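You operate a simulated robot arm through the tools that you are given. There is no shell and no other tool.

Carry out the task below with a simulated robot arm. There is one attempt and no reset: what you move stays moved.

## Task
Dip the white marshmallow in melted chocolate and put it on the saucer.
Fine: turn the pot to melt first, and off at the end. Set down upright: what you pick out.

It is judged by the outcome, as a careful person would: the job done as asked, and still so three seconds after it is handed in. It fails if anything else is knocked over, pushed out of place, dropped, spilled or broken.

## Robot
A 7-joint arm with a two-finger parallel gripper, fixed in place. Base frame: the origin is on the floor under the middle of its stand, x ahead of it, y to its left, z up; the work surface is at about z = 910. Lengths are in mm, angles in rad, forces in N, time in s.
With the tool pointing down near the work surface it reaches from about 280 to 680 mm from the base axis. Its first joint turns from -1.152 to 1.152 rad. Payload 1.57 kg.
Tool frame: the origin (TCP) lies between the finger pads and is the grasp point; the fingertips stand 30 mm ahead of it; z points along the fingers, y is the line along which they close. The gripper opens to 110 mm. The fingers are 24 mm wide and 12 mm thick; the gripper's body (48 by 112 mm) begins 78 mm behind the TCP.
Orientation is that of the tool frame in the base frame, as a unit quaternion [w, x, y, z]. With the fingers straight down and closing along the base's y, the tool's x points along the base's -x, its y along +y and its z along -z.

## Interface
- The arm moves only by the tool apply_moves. Its argument "moves" is a list of rows, each an object of numbers (a shift or turn left out is 0, a gripper value left out holds the last): "tx", "ty", "tz": the shift along the base's x, y, z in mm; "wx", "wy", "wz": the turn, a rotation vector about the base's x, y, z in rad; "grip": the finger opening in mm, from 0 to 110. In form: [{"tx": .., "ty": .., "tz": .., "wx": .., "wy": .., "wz": .., "grip": ..}, ...]. A call has 1 to 20 rows; each row shifts and turns the commanded pose from where the row before left it. Each row takes 0.2 s and may step no farther than 50 mm and 0.15 rad from the row before; otherwise, or with a gripper value out of range, the whole call is refused. A pose out of reach is approached as far as the arm can. The call stops where the force on the tool passes 40 N (or 10 N more than at its start, if that is more) or the arm is blocked; 0.2 s more then pass. The fingers move at their own pace (about 108 mm/s each) and stop on an object; they squeeze with about 29 N. The grip force told is the motor's: it shows also when the fingers shut on nothing. Time passes only in rows, and 0.2 s behind the last, so rows that do not move let the fingers close. The reply holds the time, the measured pose of the TCP, the force on the tool along the base axes, the opening and the grip force, in the units named above and with some noise, with the torque about the TCP (base axes, N m) and any sound that the robot's microphone picked up, and new pictures: "views" is both (left out), scene, wrist or none.
- Cameras (640 x 400 px; columns grow to the right, rows downward): "scene" is fixed at [157.5, -382.5, 1417.2]; the picture's right is [0.85, -0.52, 0.00], its down [-0.23, -0.37, -0.90] and it looks along [0.47, 0.77, -0.43] (base axes); focal length 318 px, centre (320, 200). "wrist" rides on the gripper at [70, 16, -141] in the tool frame; the picture's right is [-0.23, 0.97, 0.00], its down [-0.86, -0.20, -0.48] and it looks along [-0.47, -0.11, 0.88] (tool axes); focal length 222 px, centre (320, 200). There is no depth. A picture from a camera that has moved, and an enlarged one, comes with that camera's place and axes in the base frame and with its lens.
- enlarge(camera, box): a new picture of the part [left, top, right, bottom] of that camera's present view, enlarged. It takes no simulated time.
- finish_job(): hands the job in; it is judged then, once.

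Places have to be worked out from the pictures, the camera data and where the tool is seen. Open the gripper and draw the arm clear of the work before you hand the job in, unless the task says otherwise.

The tools are called after "Call:" as a command line: name --argument value ..., lists and objects as JSON in quotes. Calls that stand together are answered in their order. apply_moves: Moves the arm, as the interface text tells. Its arguments: {"type":"object","properties":{"moves":{"type":"array","items":{"type":"object","properties":{"tx":{"type":"number"},"ty":{"type":"number"},"tz":{"type":"number"},"wx":{"type":"number"},"wy":{"type":"number"},"wz":{"type":"number"},"grip":{"type":"number"}}}},"views":{"type":"string","enum":["both","scene","wrist","none"]}},"required":["moves"]} The other tools are called the same way: enlarge (camera, box) takes an enlarged picture of a part of a camera's view; finish_job () hands the job in.

At the start:

```text
time: 0.0
tool_pos: [337.7, 131.5, 1325.3]
tcp_rot: [0.001, 0.0, 1.0, 0.0]
contact_force: [0.1, -0.5, 0.4]
ft_torque: [-0.01, 0.01, 0.0]
opening: 109.7
gripper_force: 0.0
```

scene: 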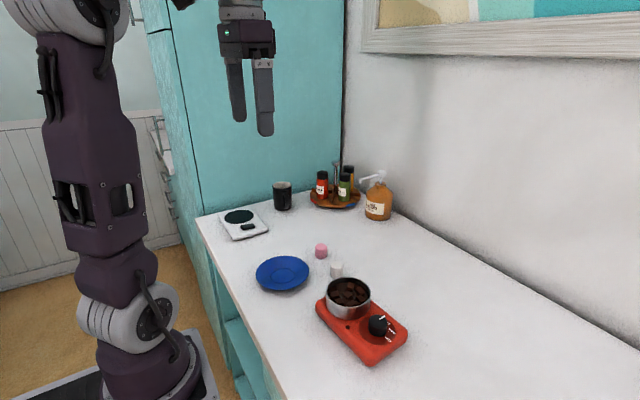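
wrist: 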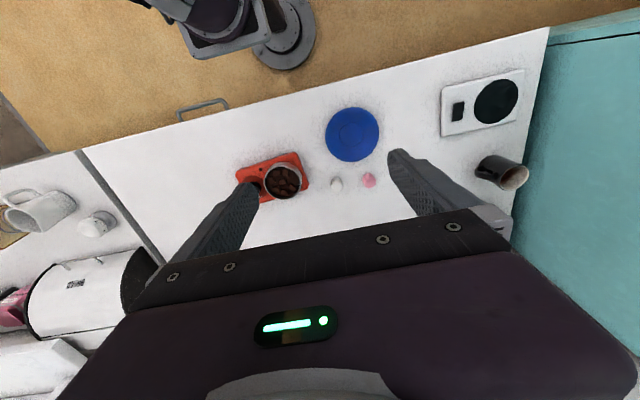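

The scene shows a red melting pot with a knob, a blue saucer, and a white and a pink marshmallow. I'll enlarge the views to work out the details.

Call:
enlarge --camera "scene" --box '[240, 220, 420, 380]'

Call:
enlarge --camera "wrist" --box '[220, 90, 420, 215]'

Call:
enlarge --camera "scene" --box '[310, 270, 410, 370]'

```text
2.50 times, centred on (330, 300) of scene
camera zoom: at [157.5, -382.5, 1417.2], right [0.85, -0.52, 0.0], down [-0.23, -0.37, -0.9], along [0.47, 0.77, -0.43], focal length 795 px, centre (295, -50)
```

zoom: 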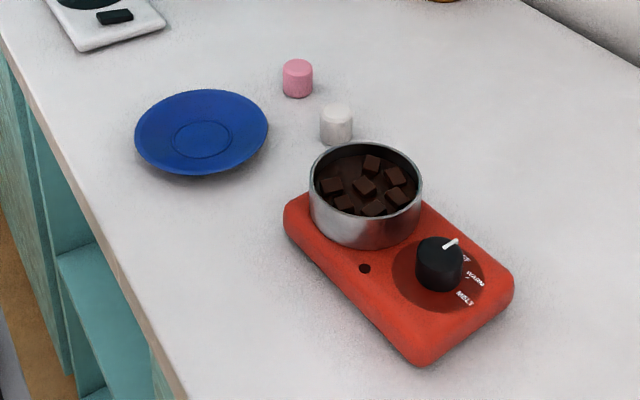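

```text
3.20 times, centred on (320, 152) of wrist
camera zoom: at [265.4, 147.9, 1467.4], right [0.23, 0.97, 0.0], down [0.86, -0.2, 0.48], along [0.47, -0.11, -0.88], focal length 711 px, centre (320, 352)
```

zoom: 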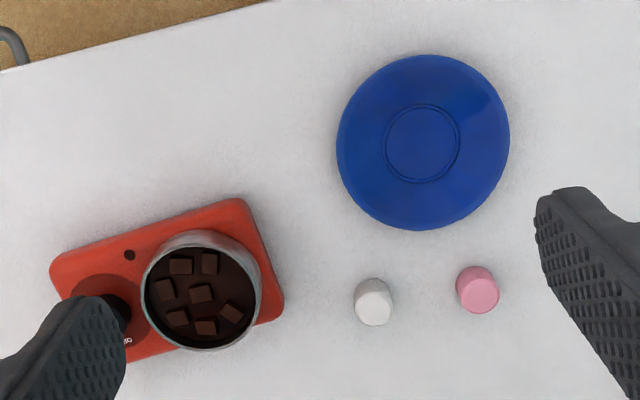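

```text
4.00 times, centred on (360, 320) of scene
camera zoom: at [157.5, -382.5, 1417.2], right [0.85, -0.52, 0.0], down [-0.23, -0.37, -0.9], along [0.47, 0.77, -0.43], focal length 1271 px, centre (160, -280)
```

zoom: 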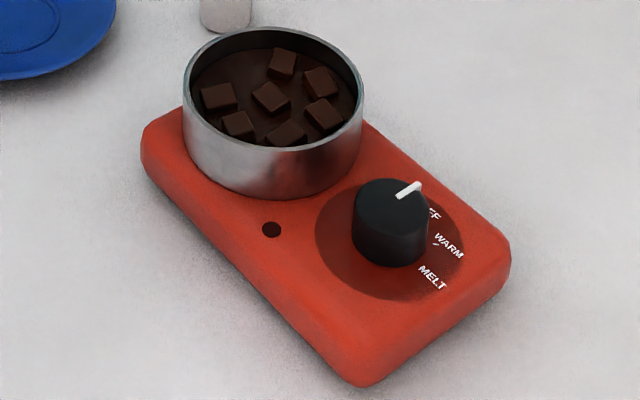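

The white marshmallow is at about (519, 133) and the saucer at about (402, 197). The pot is at about (460, 8) and its knob at about (475, -67). I'll move above the pot and knob for a closer look.

Call:
apply_moves --moves '[{"tx": 20.5, "ty": -27, "tz": -29}, {"tx": 20.5, "ty": -27, "tz": -29}, {"tx": 20.5, "ty": -27, "tz": -29}, {"tx": 20.5, "ty": -27, "tz": -29}, {"tx": 20.5, "ty": -27, "tz": -29}, {"tx": 20.5, "ty": -27, "tz": -29}]' --views "both"

```text
time: 1.4
tool_pos: [458.1, -33.3, 1151.6]
tcp_rot: [0.0, 0.0, 1.0, -0.001]
contact_force: [-0.7, 1.0, 0.7]
ft_torque: [-0.01, 0.01, -0.04]
opening: 110.3
gripper_force: 0.0
camera wrist: at [387.6, -15.8, 1292.9], right [0.23, 0.97, 0.0], down [0.86, -0.2, 0.48], along [0.47, -0.11, -0.88], focal length 222 px, centre (320, 200)
```

scene: 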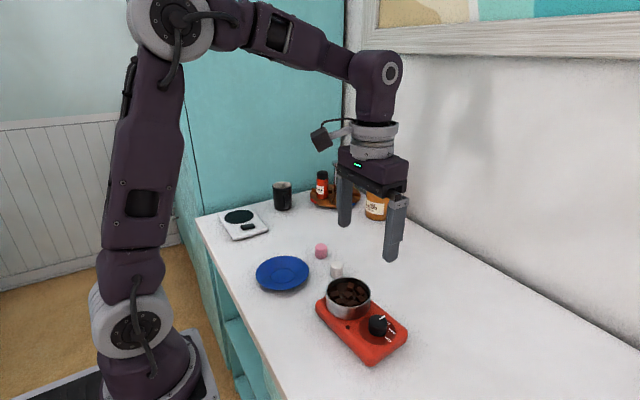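
wrist: 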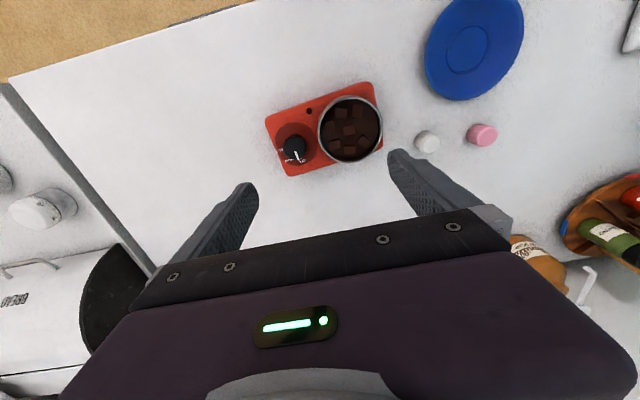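

I now have an unobstructed view of the pot and knob, so I'll enlarge it to pin down the geometry.

Call:
enlarge --camera "wrist" --box '[256, 75, 400, 185]'

Call:
enlarge --camera "wrist" --box '[264, 115, 328, 175]'

```text
3.64 times, centred on (328, 130) of wrist
camera zoom: at [387.6, -15.8, 1292.9], right [0.23, 0.97, 0.0], down [0.86, -0.2, 0.48], along [0.47, -0.11, -0.88], focal length 808 px, centre (291, 454)
```

zoom: 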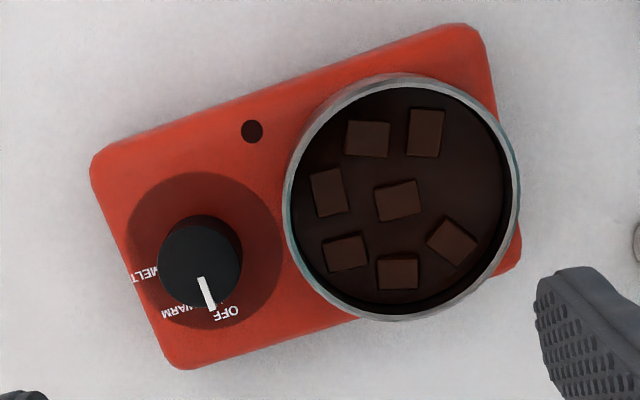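

```text
6.67 times, centred on (296, 145) of wrist
camera zoom: at [387.6, -15.8, 1292.9], right [0.23, 0.97, 0.0], down [0.86, -0.2, 0.48], along [0.47, -0.11, -0.88], focal length 1481 px, centre (480, 567)
```

zoom: 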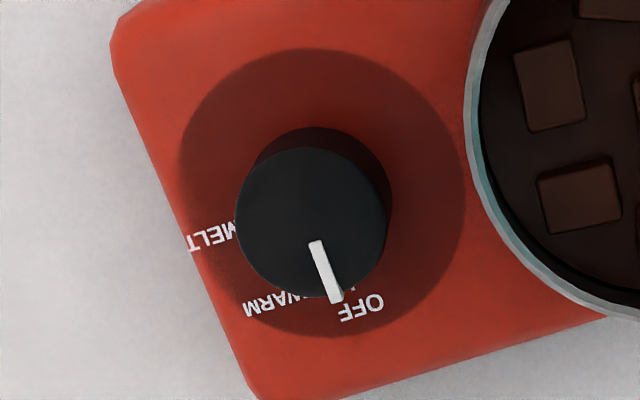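

The knob is at about (467, -73), with its top near z = 973 and the dial at about z = 948. Its pointer is on OFF, and MELT is about 90° clockwise from there. I'll turn the gripper so the fingers stay clear of the pot while turning, lower partway above the knob, and check the centring.

Call:
apply_moves --moves '[{"tx": 1.9, "ty": -7.9, "tz": -18, "wz": -0.1257, "grip": 70}, {"tx": 1.9, "ty": -7.9, "tz": -18, "wz": -0.1257}, {"tx": 1.9, "ty": -7.9, "tz": -18, "wz": -0.1257}, {"tx": 1.9, "ty": -7.9, "tz": -18, "wz": -0.1257}, {"tx": 1.9, "ty": -7.9, "tz": -18, "wz": -0.1257}]' --views "both"

```text
time: 2.6
tool_pos: [468.4, -68.8, 1060.5]
tcp_rot: [0.0, 0.31, 0.951, 0.001]
contact_force: [-0.2, 0.4, 0.1]
ft_torque: [0.01, 0.01, 0.02]
opening: 70.1
gripper_force: 0.1
camera wrist: at [421.2, -14.1, 1202.6], right [0.76, 0.65, 0.0], down [0.57, -0.67, 0.48], along [0.31, -0.36, -0.88], focal length 222 px, centre (320, 200)
```

scene: 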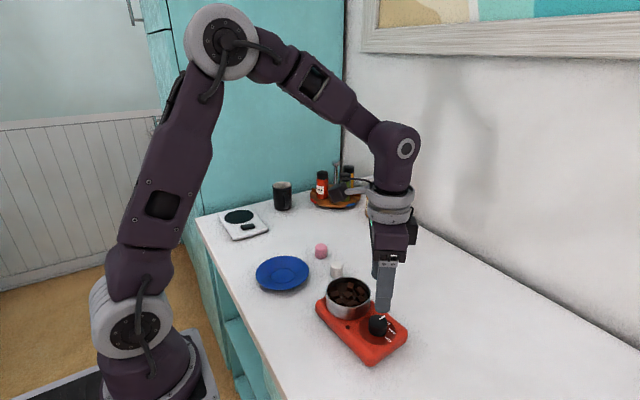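
wrist: 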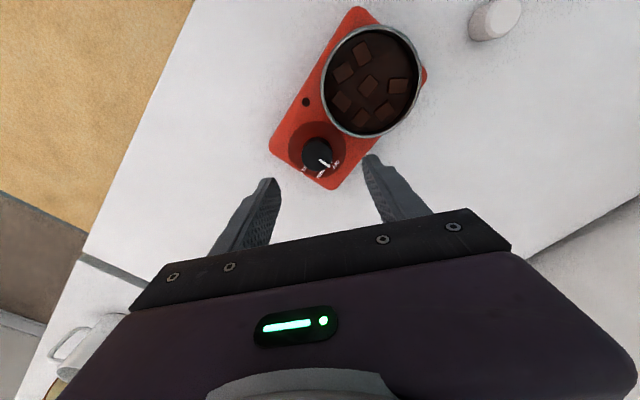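

Call:
enlarge --camera "wrist" --box '[260, 100, 420, 200]'

```text
4.00 times, centred on (340, 150) of wrist
camera zoom: at [421.2, -14.1, 1202.6], right [0.76, 0.65, 0.0], down [0.57, -0.67, 0.48], along [0.31, -0.36, -0.88], focal length 888 px, centre (240, 400)
```

zoom: 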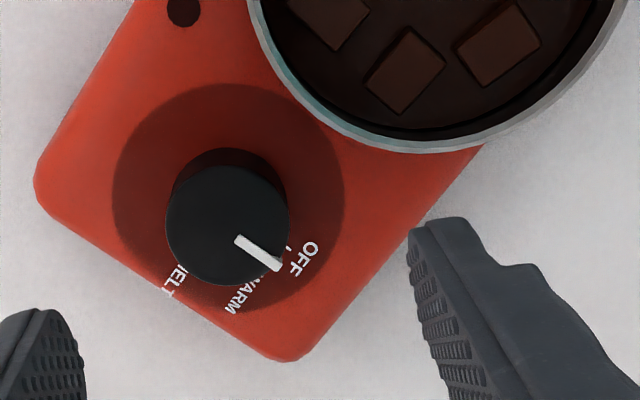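

The knob centre works out at about (465.5, -70.5). I'll shift slightly to centre on it and lower until the fingertips are just above the knob top, then check.

Call:
apply_moves --moves '[{"tx": -2.8, "ty": -1.5, "tz": -22, "grip": 52}, {"tz": -23}, {"tz": 0}]' --views "both"

Call:
enlarge --camera "wrist" --box '[240, 100, 400, 200]'

Call:
enlarge --camera "scene" --box '[320, 250, 420, 350]'

```text
time: 3.4
tool_pos: [465.8, -72.2, 1014.5]
tcp_rot: [0.001, 0.309, 0.951, 0.001]
contact_force: [0.3, -0.7, -0.9]
ft_torque: [0.0, -0.01, 0.02]
opening: 52.1
gripper_force: 0.0
camera wrist: at [416.9, -17.4, 1156.4], right [0.76, 0.65, 0.0], down [0.57, -0.66, 0.48], along [0.31, -0.36, -0.88], focal length 222 px, centre (320, 200)
```

scene: 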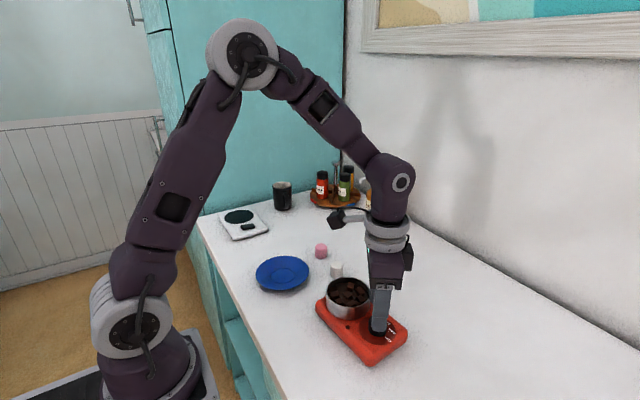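
wrist: 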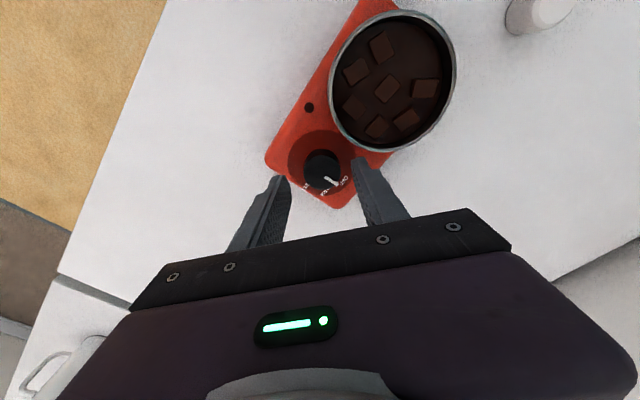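

```text
4.00 times, centred on (320, 150) of wrist
camera zoom: at [416.9, -17.4, 1156.4], right [0.76, 0.65, 0.0], down [0.57, -0.66, 0.48], along [0.31, -0.36, -0.88], focal length 888 px, centre (320, 400)
```

zoom: 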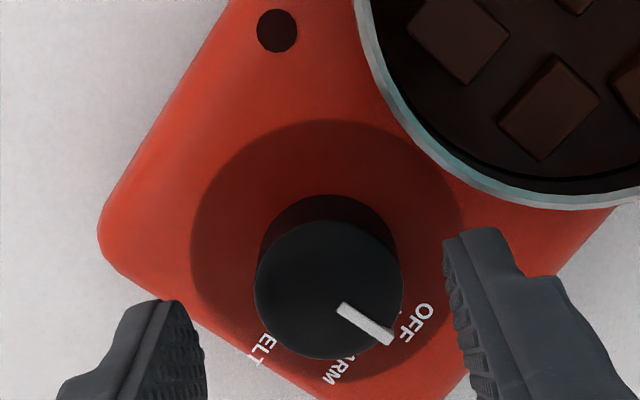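

```text
4.00 times, centred on (370, 300) of scene
camera zoom: at [157.5, -382.5, 1417.2], right [0.85, -0.52, 0.0], down [-0.23, -0.37, -0.9], along [0.47, 0.77, -0.43], focal length 1271 px, centre (120, -200)
```

zoom: 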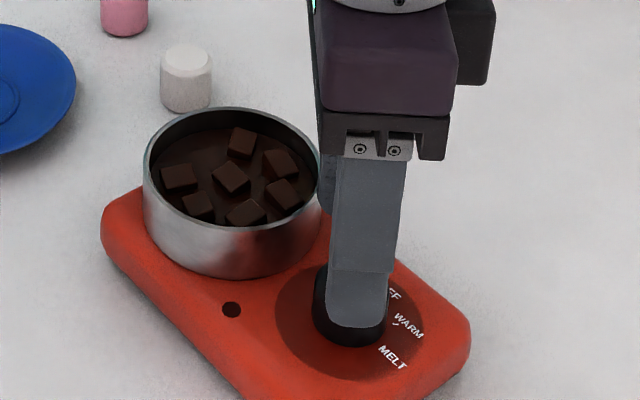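

The knob is centred between the fingers to within about 1.5 mm. I'll lower to put the pads around the knob and close.

Call:
apply_moves --moves '[{"tx": -0.2, "ty": 1.4, "tz": -10}, {"tz": -9}, {"tz": -8}, {"grip": 24}, {}, {}]' --views "both"

Call:
enlarge --camera "wrist" --box '[240, 100, 400, 200]'

Call:
enlarge --camera "scene" --box '[320, 250, 420, 350]'

```text
time: 4.8
tool_pos: [466.0, -70.0, 990.4]
tcp_rot: [0.0, 0.31, 0.951, 0.0]
contact_force: [2.4, -4.8, 0.3]
ft_torque: [-0.1, 0.11, 0.0]
opening: 33.3
gripper_force: 29.2
camera wrist: at [418.3, -15.0, 1131.9], right [0.76, 0.65, 0.0], down [0.57, -0.66, 0.48], along [0.31, -0.36, -0.88], focal length 222 px, centre (320, 200)
```

scene: 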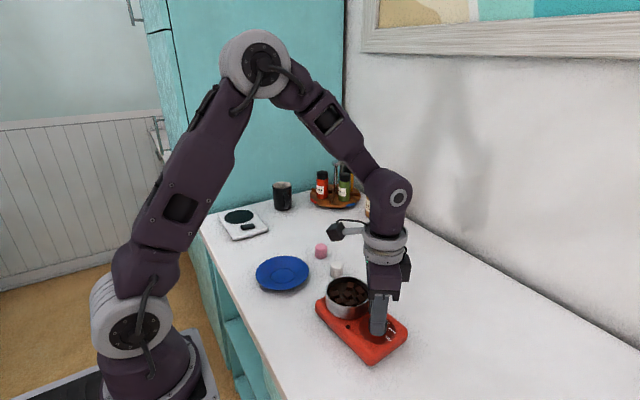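
wrist: 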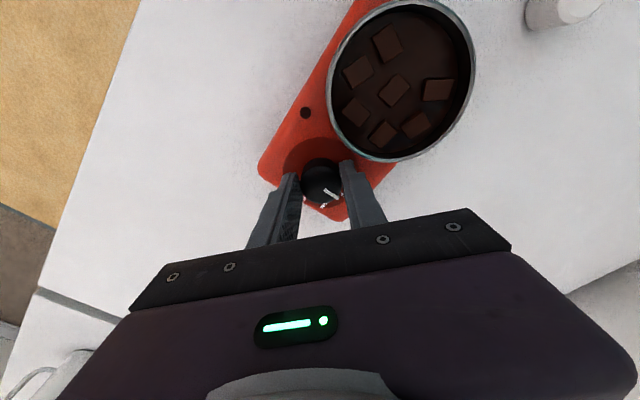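

```text
4.00 times, centred on (320, 150) of wrist
camera zoom: at [418.3, -15.0, 1131.9], right [0.76, 0.65, 0.0], down [0.57, -0.66, 0.48], along [0.31, -0.36, -0.88], focal length 888 px, centre (320, 400)
```

zoom: 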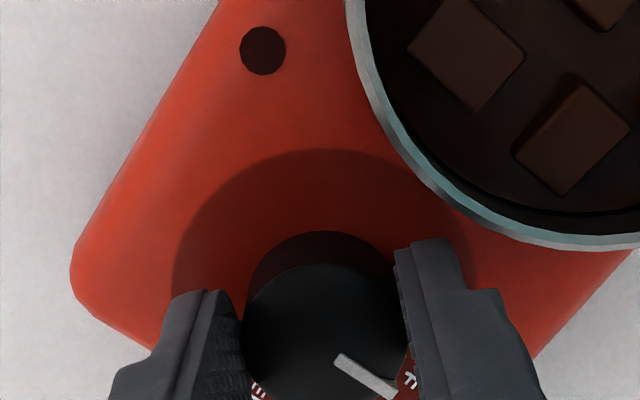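

```text
4.00 times, centred on (370, 300) of scene
camera zoom: at [157.6, -382.7, 1417.1], right [0.85, -0.52, 0.0], down [-0.23, -0.37, -0.9], along [0.47, 0.77, -0.43], focal length 1271 px, centre (120, -200)
```

zoom: 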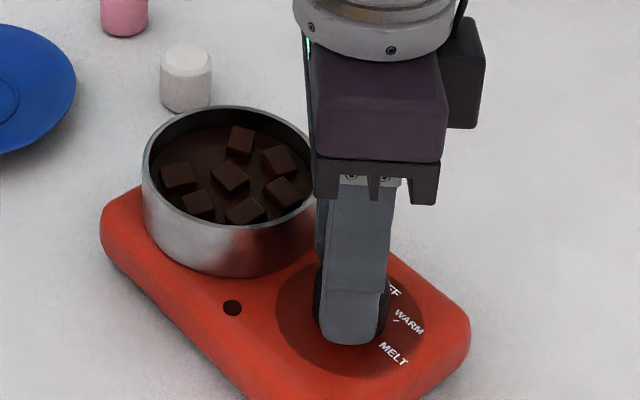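

The knob is gripped at 33 mm with low side force. I'll turn it clockwise a bit and watch the forces and the indicator.

Call:
apply_moves --moves '[{"wz": -0.1}, {"wz": -0.1}, {"wz": -0.1}, {"wz": -0.1}]' --views "both"

Call:
enlarge --camera "wrist" --box '[240, 100, 400, 200]'

Call:
enlarge --camera "scene" --box '[320, 250, 420, 350]'

```text
time: 5.8
tool_pos: [467.3, -69.6, 990.3]
tcp_rot: [0.002, 0.492, 0.87, 0.002]
contact_force: [9.3, 14.5, 18.8]
ft_torque: [0.52, -0.24, 0.08]
opening: 32.9
gripper_force: 28.8
camera wrist: at [442.7, -0.9, 1131.7], right [0.95, 0.31, 0.0], down [0.27, -0.84, 0.48], along [0.15, -0.45, -0.88], focal length 222 px, centre (320, 200)
```

scene: 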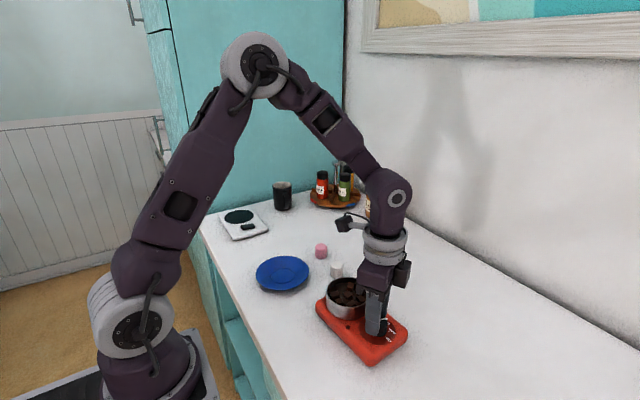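
wrist: 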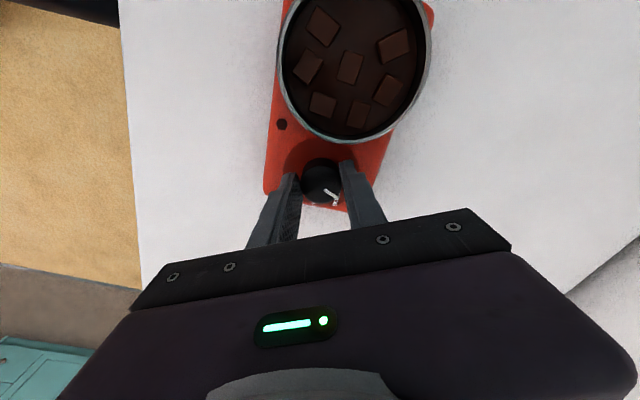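

```text
4.00 times, centred on (320, 150) of wrist
camera zoom: at [442.7, -0.9, 1131.7], right [0.95, 0.31, 0.0], down [0.27, -0.84, 0.48], along [0.15, -0.45, -0.88], focal length 888 px, centre (320, 400)
```

zoom: 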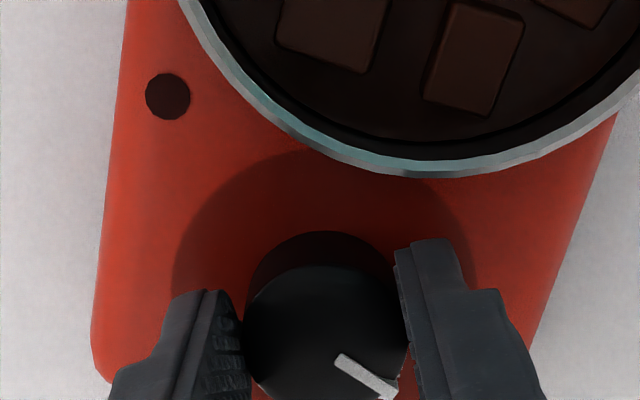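

```text
4.00 times, centred on (370, 300) of scene
camera zoom: at [157.5, -382.1, 1417.3], right [0.85, -0.52, 0.0], down [-0.23, -0.37, -0.9], along [0.47, 0.77, -0.43], focal length 1271 px, centre (120, -200)
```

zoom: 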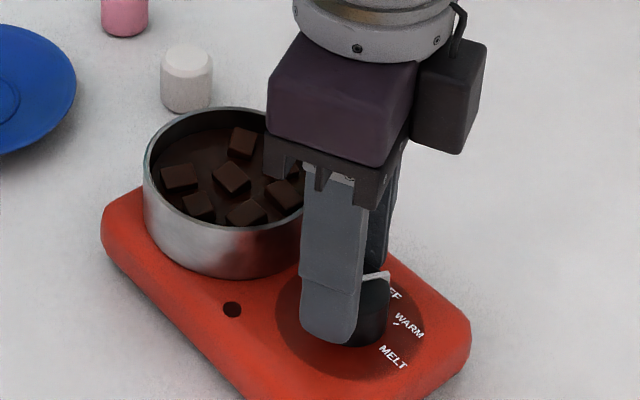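

The knob turned about 23° with the gripper, but a force of about 25 N has built up. I'll shift the tool slightly along that force to relieve it before going on.

Call:
apply_moves --moves '[{"tx": 0.5, "ty": 0.7, "tz": 0.7}, {}]' --views "none"

```text
time: 6.4
tool_pos: [465.1, -69.3, 989.7]
tcp_rot: [0.0, 0.492, 0.871, -0.001]
contact_force: [7.1, 8.8, 2.8]
ft_torque: [-0.06, -0.36, 0.05]
opening: 32.9
gripper_force: 28.7
```

The force dropped to about 12 N. I'll keep turning in smaller steps.

Call:
apply_moves --moves '[{"tx": 0.2, "ty": 0.2, "wz": -0.07}, {"wz": -0.07}, {"wz": -0.07}, {"wz": -0.07}, {}]' --views "none"

```text
time: 7.6
tool_pos: [466.7, -69.1, 991.3]
tcp_rot: [0.0, 0.609, 0.793, -0.001]
contact_force: [0.9, -1.5, 0.2]
ft_torque: [-0.27, 0.09, -0.02]
opening: 32.9
gripper_force: 29.6
```

The force is low again and the knob has turned about 39°. I'll continue turning.

Call:
apply_moves --moves '[{"wz": -0.07}, {"wz": -0.07}, {"wz": -0.07}, {"wz": -0.07}, {"wz": -0.07}, {}]' --views "both"

Call:
enlarge --camera "scene" --box '[320, 250, 420, 350]'

Call:
enlarge --camera "wrist" --box '[240, 100, 400, 220]'

```text
time: 9.0
tool_pos: [466.2, -70.4, 991.1]
tcp_rot: [0.0, 0.738, 0.675, 0.0]
contact_force: [-0.6, 0.8, 0.6]
ft_torque: [-0.45, 0.05, 0.03]
opening: 32.8
gripper_force: 28.7
camera wrist: at [487.6, -1.5, 1132.1], right [0.95, -0.31, 0.0], down [-0.27, -0.83, 0.48], along [-0.15, -0.45, -0.88], focal length 222 px, centre (320, 200)
```

scene: 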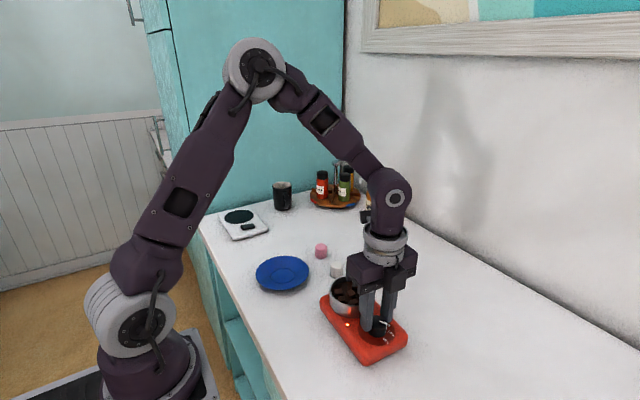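
wrist: 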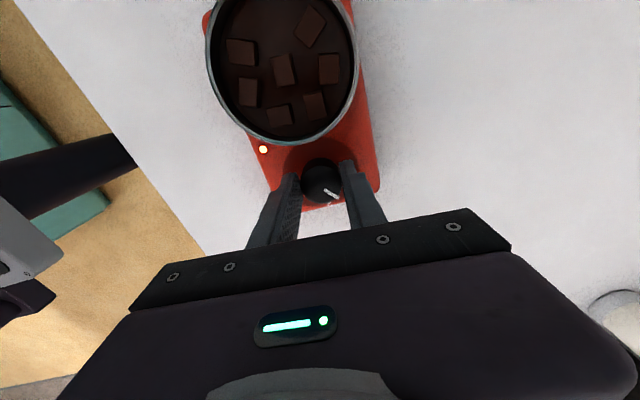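

```text
4.00 times, centred on (370, 300) of scene
camera zoom: at [157.6, -382.5, 1417.1], right [0.85, -0.52, 0.0], down [-0.23, -0.37, -0.9], along [0.47, 0.77, -0.43], focal length 1271 px, centre (120, -200)
```

zoom: 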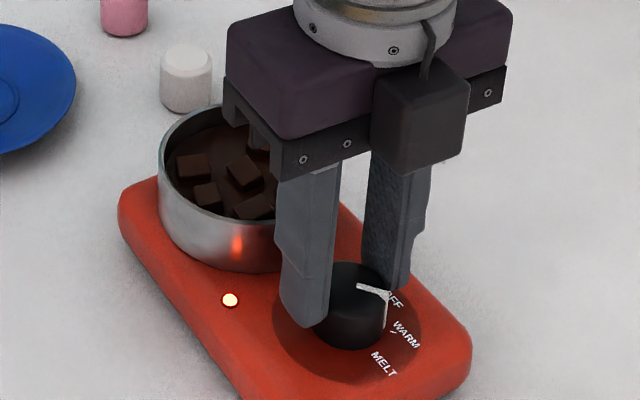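

```text
3.33 times, centred on (320, 160) of wrist
camera zoom: at [487.6, -1.5, 1132.1], right [0.95, -0.31, 0.0], down [-0.27, -0.83, 0.48], along [-0.15, -0.45, -0.88], focal length 740 px, centre (320, 333)
```

zoom: 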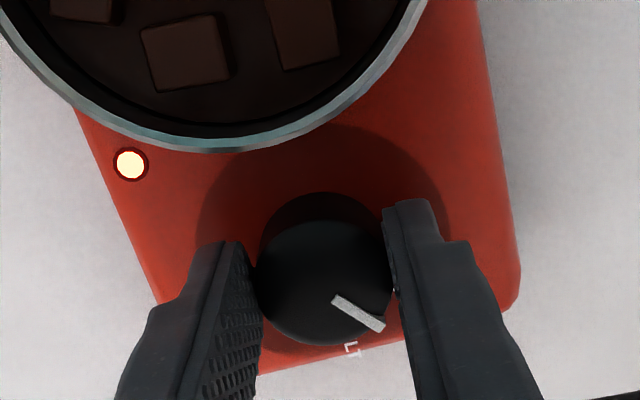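

The LED is lit, but the scene shows the base has swivelled about 6° with the knob. I'll continue very slowly, reading torque and checking whether the base slips further.

Call:
apply_moves --moves '[{"wz": -0.02}, {"wz": -0.02}, {"wz": -0.02}]' --views "scene"

Call:
enlarge --camera "scene" --box '[320, 250, 420, 350]'

```text
time: 9.8
tool_pos: [465.9, -69.4, 990.0]
tcp_rot: [0.0, 0.757, 0.653, 0.0]
contact_force: [-1.2, 0.3, 0.0]
ft_torque: [0.21, -0.08, 0.0]
opening: 32.7
gripper_force: 29.2
```

scene: 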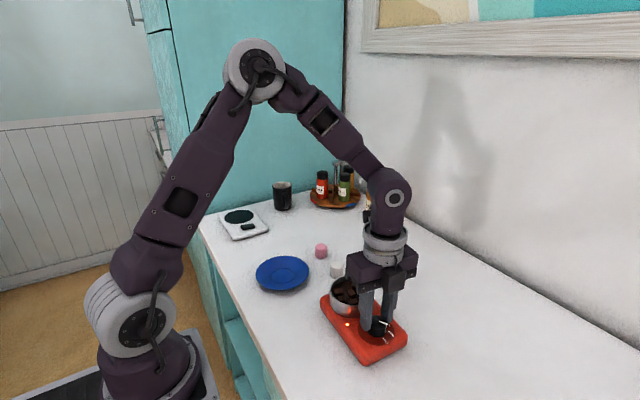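

```text
4.00 times, centred on (370, 300) of scene
camera zoom: at [157.5, -382.5, 1417.2], right [0.85, -0.52, 0.0], down [-0.23, -0.37, -0.9], along [0.47, 0.77, -0.43], focal length 1271 px, centre (120, -200)
```

zoom: 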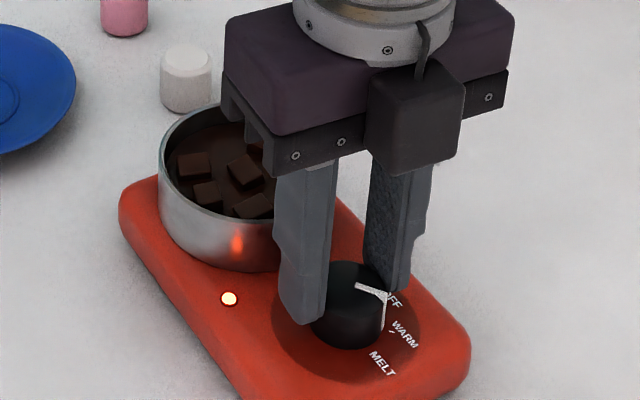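

The base stayed put during the slow turn. I'll keep turning at the slow rate.

Call:
apply_moves --moves '[{"wz": -0.02}, {"wz": -0.02}, {"wz": -0.02}, {"wz": -0.02}, {"wz": -0.02}, {"wz": -0.02}, {"wz": -0.02}, {"wz": -0.02}]' --views "both"

Call:
enlarge --camera "scene" --box '[320, 250, 420, 350]'

Call:
enlarge --camera "wrist" --box '[240, 100, 400, 220]'

```text
time: 11.6
tool_pos: [467.1, -68.7, 989.7]
tcp_rot: [0.0, 0.808, 0.59, 0.0]
contact_force: [-1.2, -4.3, 1.8]
ft_torque: [0.39, -0.34, -0.01]
opening: 33.3
gripper_force: 29.0
camera wrist: at [502.4, -7.8, 1132.1], right [0.86, -0.51, 0.0], down [-0.45, -0.75, 0.48], along [-0.24, -0.41, -0.88], focal length 222 px, centre (320, 200)
```

scene: 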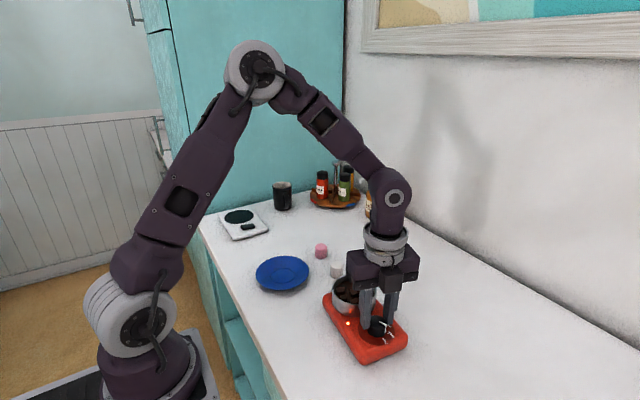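
wrist: 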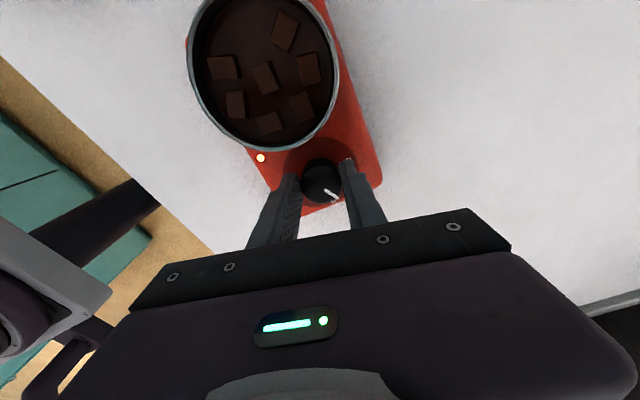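

```text
4.00 times, centred on (370, 300) of scene
camera zoom: at [157.4, -382.6, 1417.1], right [0.85, -0.52, 0.0], down [-0.23, -0.37, -0.9], along [0.47, 0.77, -0.43], focal length 1271 px, centre (120, -200)
```

zoom: 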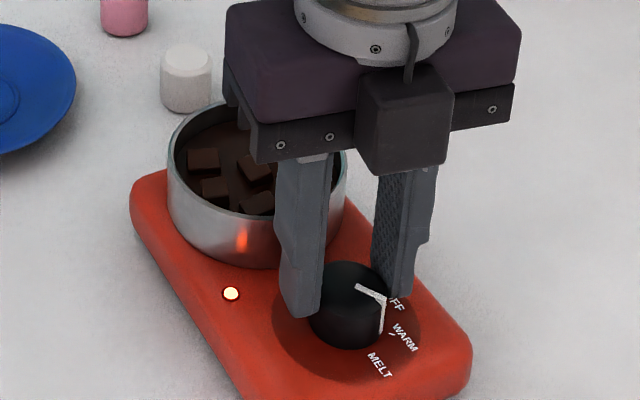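

```text
3.33 times, centred on (320, 160) of wrist
camera zoom: at [502.4, -7.8, 1132.1], right [0.86, -0.51, 0.0], down [-0.45, -0.75, 0.48], along [-0.24, -0.41, -0.88], focal length 740 px, centre (320, 333)
```

zoom: 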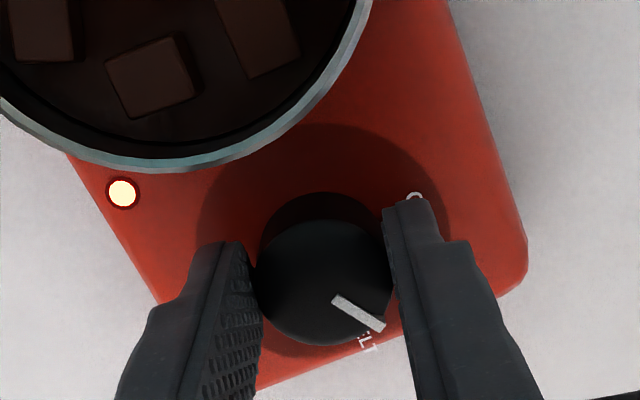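

The base is creeping (about 11° in total), and the knob is at about 60° relative to it. I'll press down lightly on the knob to hold the base firmer while turning on toward MELT.

Call:
apply_moves --moves '[{"tz": -1.5}, {"tz": -1.5}]' --views "none"

```text
time: 12.2
tool_pos: [466.9, -69.8, 987.7]
tcp_rot: [0.0, 0.807, 0.59, 0.001]
contact_force: [-5.6, -1.2, 22.5]
ft_torque: [-0.12, 0.22, -0.01]
opening: 33.4
gripper_force: 28.8
```

I'm pressing down with about 22 N. Next I'll turn a bit more and compare the base position.

Call:
apply_moves --moves '[{"wz": -0.06}, {"wz": -0.06}, {"wz": -0.06}]' --views "both"

Call:
enlarge --camera "scene" --box '[320, 250, 420, 350]'

Call:
enlarge --camera "wrist" --box '[240, 100, 400, 220]'

```text
time: 13.0
tool_pos: [466.4, -69.5, 988.0]
tcp_rot: [0.0, 0.857, 0.515, 0.0]
contact_force: [6.1, 1.3, 5.0]
ft_torque: [0.01, -0.41, 0.06]
opening: 32.8
gripper_force: 29.5
camera wrist: at [512.8, -15.5, 1128.9], right [0.75, -0.66, 0.0], down [-0.58, -0.66, 0.48], along [-0.31, -0.36, -0.88], focal length 222 px, centre (320, 200)
```

scene: 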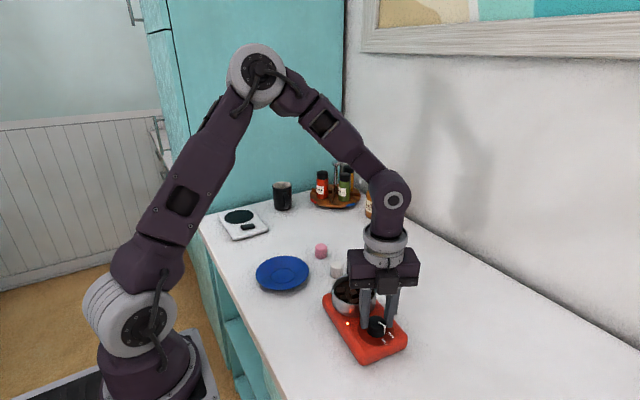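
wrist: 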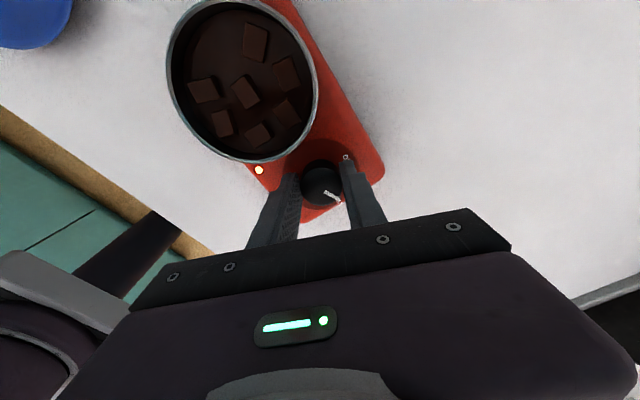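

```text
4.00 times, centred on (370, 300) of scene
camera zoom: at [157.6, -382.4, 1417.2], right [0.85, -0.52, 0.0], down [-0.23, -0.37, -0.9], along [0.47, 0.77, -0.43], focal length 1271 px, centre (120, -200)
```

zoom: 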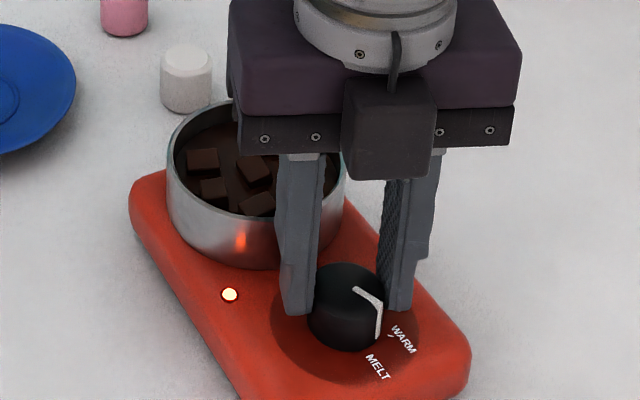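

```text
3.33 times, centred on (320, 160) of wrist
camera zoom: at [512.8, -15.5, 1128.9], right [0.75, -0.66, 0.0], down [-0.58, -0.66, 0.48], along [-0.31, -0.36, -0.88], focal length 740 px, centre (320, 333)
```

zoom: 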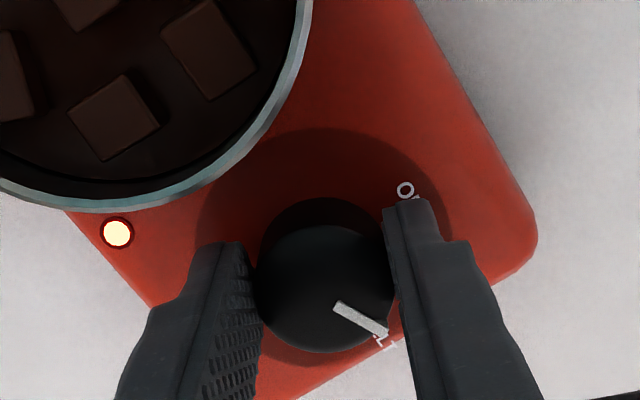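

Pressing down worked: the base did not move, and the knob is at about 71° relative to it. I'll press again and turn the remaining ~17°.

Call:
apply_moves --moves '[{"tz": -1.2}, {"tz": -1.0, "wz": -0.05}, {"tz": -0.3, "wz": -0.05}, {"tz": -0.3, "wz": -0.05}, {"tz": -0.3, "wz": -0.05}]' --views "both"

Call:
enlarge --camera "scene" --box '[320, 250, 420, 350]'

Call:
enlarge --camera "wrist" --box '[240, 100, 400, 220]'

```text
time: 14.2
tool_pos: [466.1, -69.8, 983.7]
tcp_rot: [0.0, 0.905, 0.426, 0.0]
contact_force: [7.5, -4.6, 18.3]
ft_torque: [0.14, -0.39, -0.01]
opening: 33.0
gripper_force: 28.8
camera wrist: at [521.6, -26.5, 1126.2], right [0.61, -0.8, 0.0], down [-0.7, -0.53, 0.48], along [-0.38, -0.29, -0.88], focal length 222 px, centre (320, 200)
```

scene: 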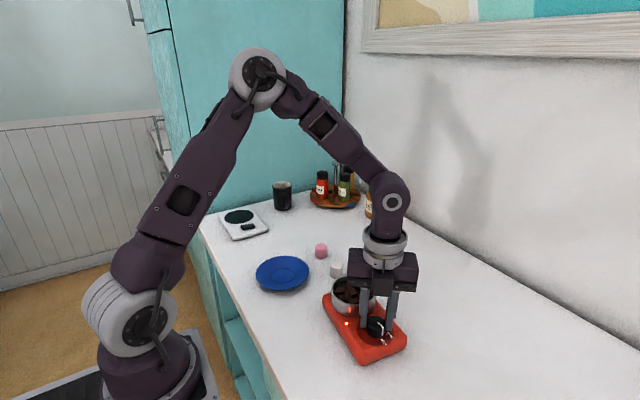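
wrist: 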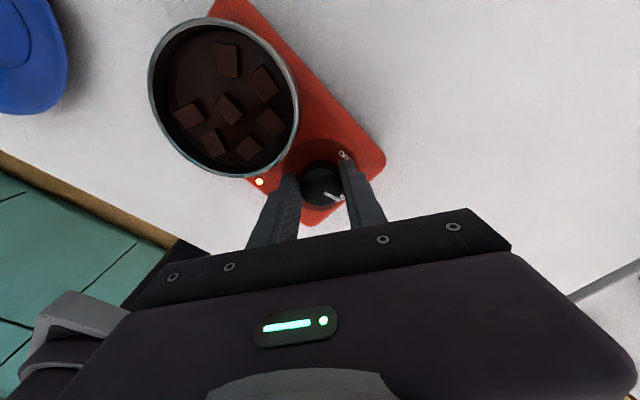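

```text
4.00 times, centred on (370, 300) of scene
camera zoom: at [157.4, -382.6, 1417.2], right [0.85, -0.52, 0.0], down [-0.23, -0.37, -0.9], along [0.47, 0.77, -0.43], focal length 1271 px, centre (120, -200)
```

zoom: 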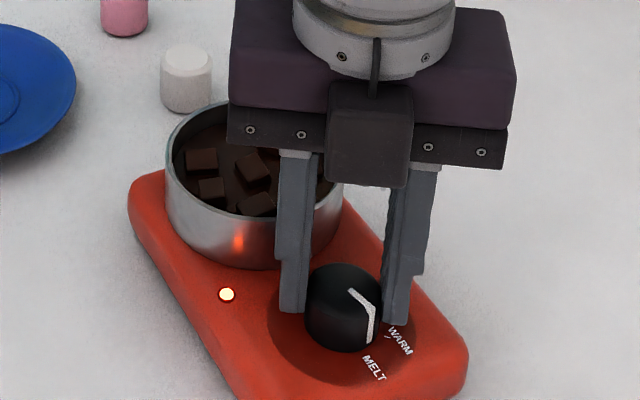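

```text
3.33 times, centred on (320, 160) of wrist
camera zoom: at [521.6, -26.5, 1126.2], right [0.61, -0.8, 0.0], down [-0.7, -0.53, 0.48], along [-0.38, -0.29, -0.88], focal length 740 px, centre (320, 333)
```

zoom: 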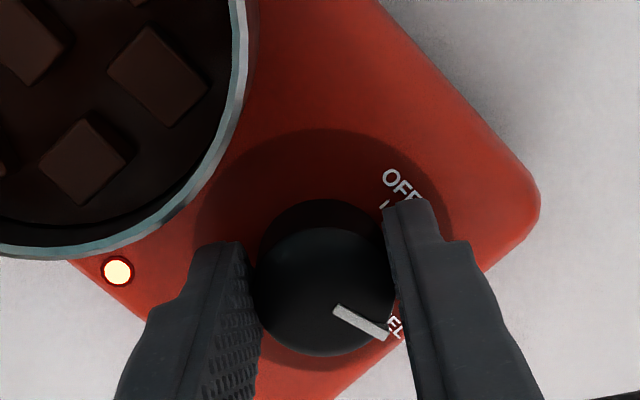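

The knob is at about 82° relative to the base and the pointer is nearly at MELT. I'll zoom in on the pointer versus the label.

Call:
enlarge --camera "scene" --box '[380, 310, 430, 350]'

Call:
enlarge --camera "wrist" --box '[295, 140, 365, 210]'

```text
10.00 times, centred on (405, 330) of scene
camera zoom: at [157.4, -382.6, 1417.2], right [0.85, -0.52, 0.0], down [-0.23, -0.37, -0.9], along [0.47, 0.77, -0.43], focal length 3179 px, centre (-530, -1100)
```

zoom: 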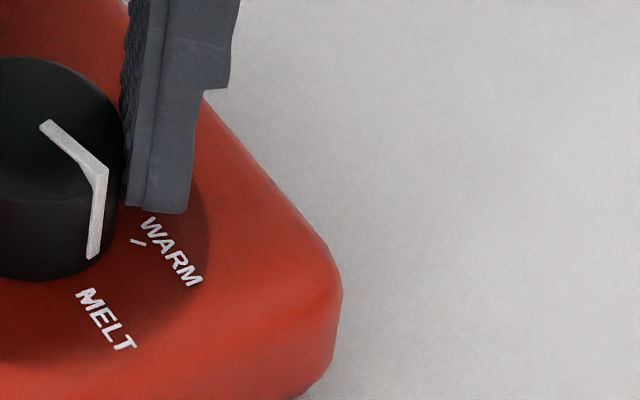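

```text
5.71 times, centred on (330, 175) of wrist
camera zoom: at [521.6, -26.5, 1126.2], right [0.61, -0.8, 0.0], down [-0.7, -0.53, 0.48], along [-0.38, -0.29, -0.88], focal length 1269 px, centre (263, 343)
```

zoom: 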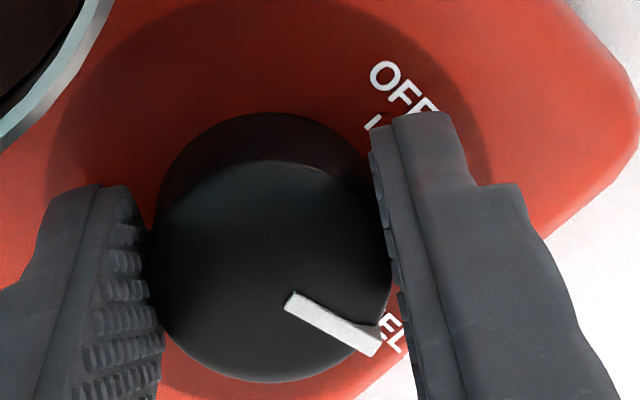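

Comparing pointer and ticks in both views, the pointer is still about 18° short of MELT, and the fingers are getting close to the pot. I'll release, rotate the open gripper back, and look at the dial before regripping.

Call:
apply_moves --moves '[{"tz": 2, "grip": 50}, {}, {"tz": 10}, {"tz": 20}, {"tz": 20, "wz": 0.13}, {"wz": 0.13}, {"wz": 0.13}, {"wz": 0.13}, {"wz": 0.13}, {"wz": 0.13}]' --views "both"

Call:
enlarge --camera "wrist" --box '[220, 60, 420, 200]'

Call:
enlarge --camera "scene" --box '[320, 250, 420, 350]'

```text
time: 16.4
tool_pos: [465.4, -69.6, 1036.0]
tcp_rot: [0.0, 0.673, 0.74, 0.0]
contact_force: [-0.1, -0.2, -0.4]
ft_torque: [0.01, 0.01, 0.03]
opening: 50.4
gripper_force: 0.1
camera wrist: at [474.6, 1.6, 1178.0], right [0.99, -0.13, 0.0], down [-0.12, -0.87, 0.48], along [-0.06, -0.47, -0.88], focal length 222 px, centre (320, 200)
```

scene: 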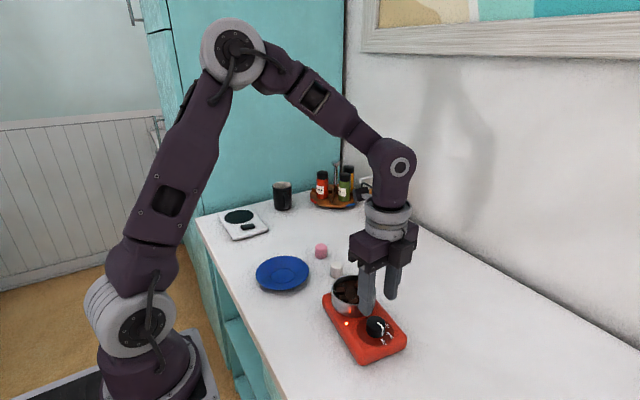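
wrist: 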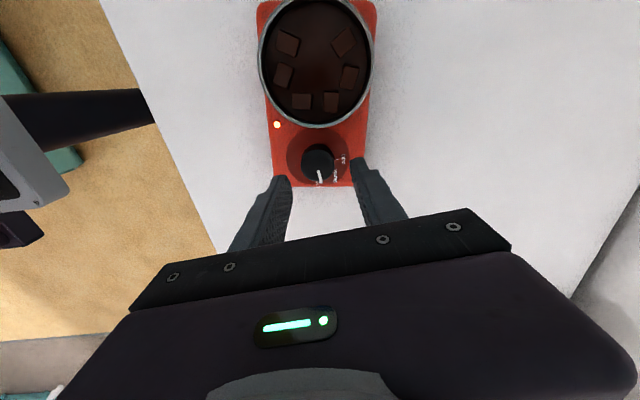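

```text
2.86 times, centred on (320, 130) of wrist
camera zoom: at [474.6, 1.6, 1178.0], right [0.99, -0.13, 0.0], down [-0.12, -0.87, 0.48], along [-0.06, -0.47, -0.88], focal length 635 px, centre (320, 400)
```

zoom: 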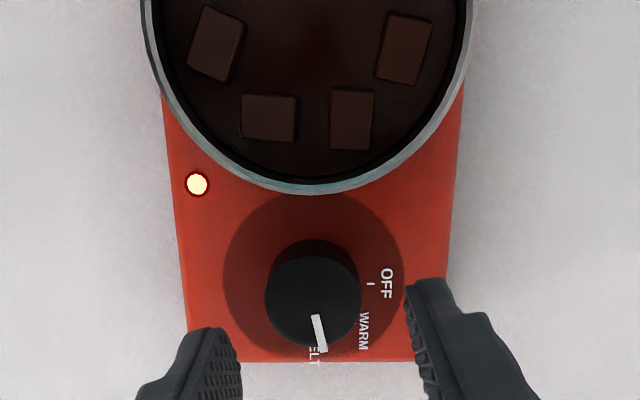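

```text
4.00 times, centred on (370, 300) of scene
camera zoom: at [157.5, -382.5, 1417.2], right [0.85, -0.52, 0.0], down [-0.23, -0.37, -0.9], along [0.47, 0.77, -0.43], focal length 1271 px, centre (120, -200)
```

zoom: 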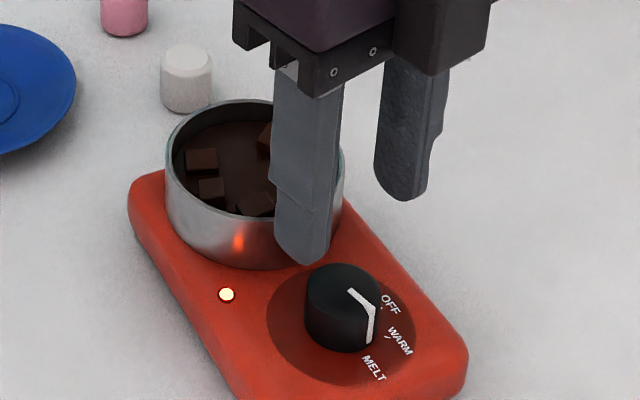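

Now I can see it clearly: the pointer is about 12° short of MELT and the centre chunk already seems gone. The knob is now at about (462.5, -72), so I'll recentre, regrip, press lightly and turn the last bit.

Call:
apply_moves --moves '[{"tx": -2.6, "ty": -1.5, "tz": -20}, {"tz": -16}, {"tz": -14}, {"grip": 24}, {}, {"tz": -1.0}, {"tz": -1.0}, {"tz": -1.0}]' --views "both"

Call:
enlarge --camera "wrist" --box '[240, 100, 400, 220]'

Call:
enlarge --camera "scene" --box '[320, 250, 420, 350]'

```text
time: 18.2
tool_pos: [465.6, -72.6, 984.7]
tcp_rot: [0.003, 0.674, 0.739, 0.0]
contact_force: [1.6, -7.5, 21.8]
ft_torque: [-0.28, -0.07, 0.0]
opening: 33.0
gripper_force: 29.2
camera wrist: at [473.8, 0.1, 1126.1], right [0.99, -0.14, 0.0], down [-0.12, -0.87, 0.48], along [-0.06, -0.48, -0.88], focal length 222 px, centre (320, 200)
```

scene: 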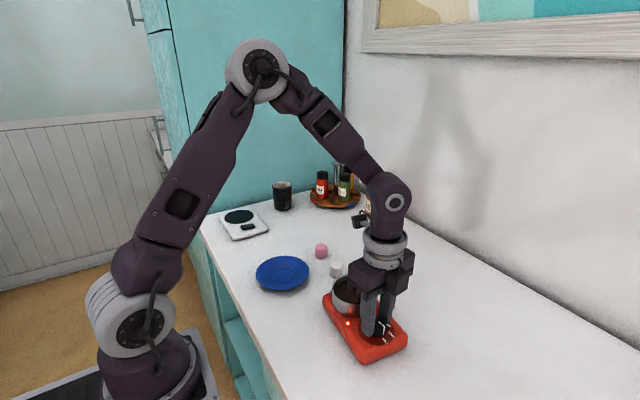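
wrist: 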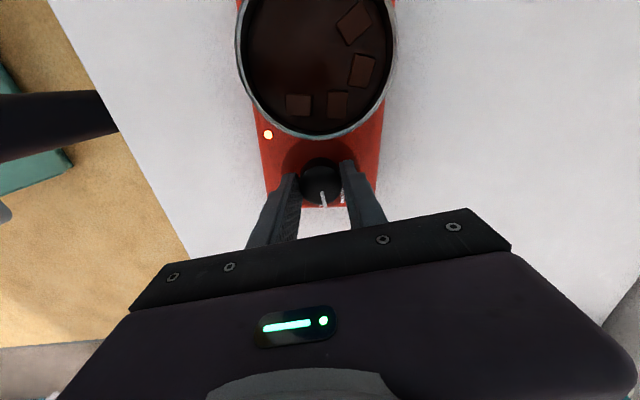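

```text
3.33 times, centred on (320, 160) of wrist
camera zoom: at [473.8, 0.1, 1126.1], right [0.99, -0.14, 0.0], down [-0.12, -0.87, 0.48], along [-0.06, -0.48, -0.88], focal length 740 px, centre (320, 333)
```

zoom: 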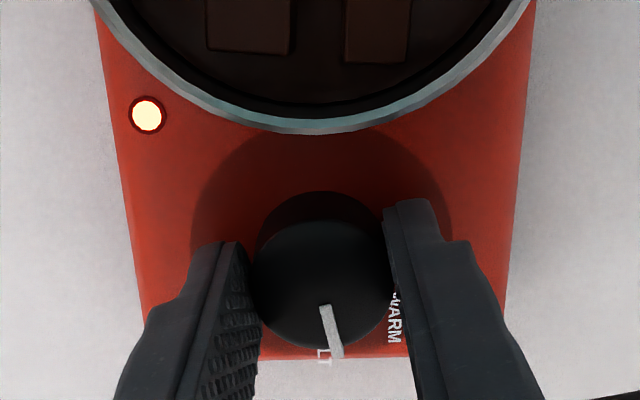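

```text
4.00 times, centred on (370, 300) of scene
camera zoom: at [157.2, -382.7, 1417.2], right [0.85, -0.52, 0.0], down [-0.22, -0.37, -0.9], along [0.47, 0.77, -0.43], focal length 1271 px, centre (120, -200)
```

zoom: 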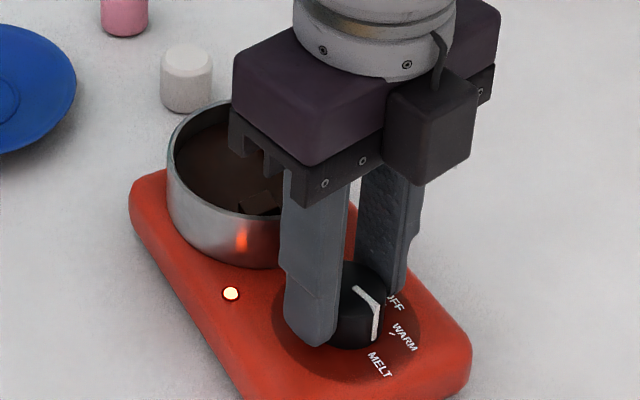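

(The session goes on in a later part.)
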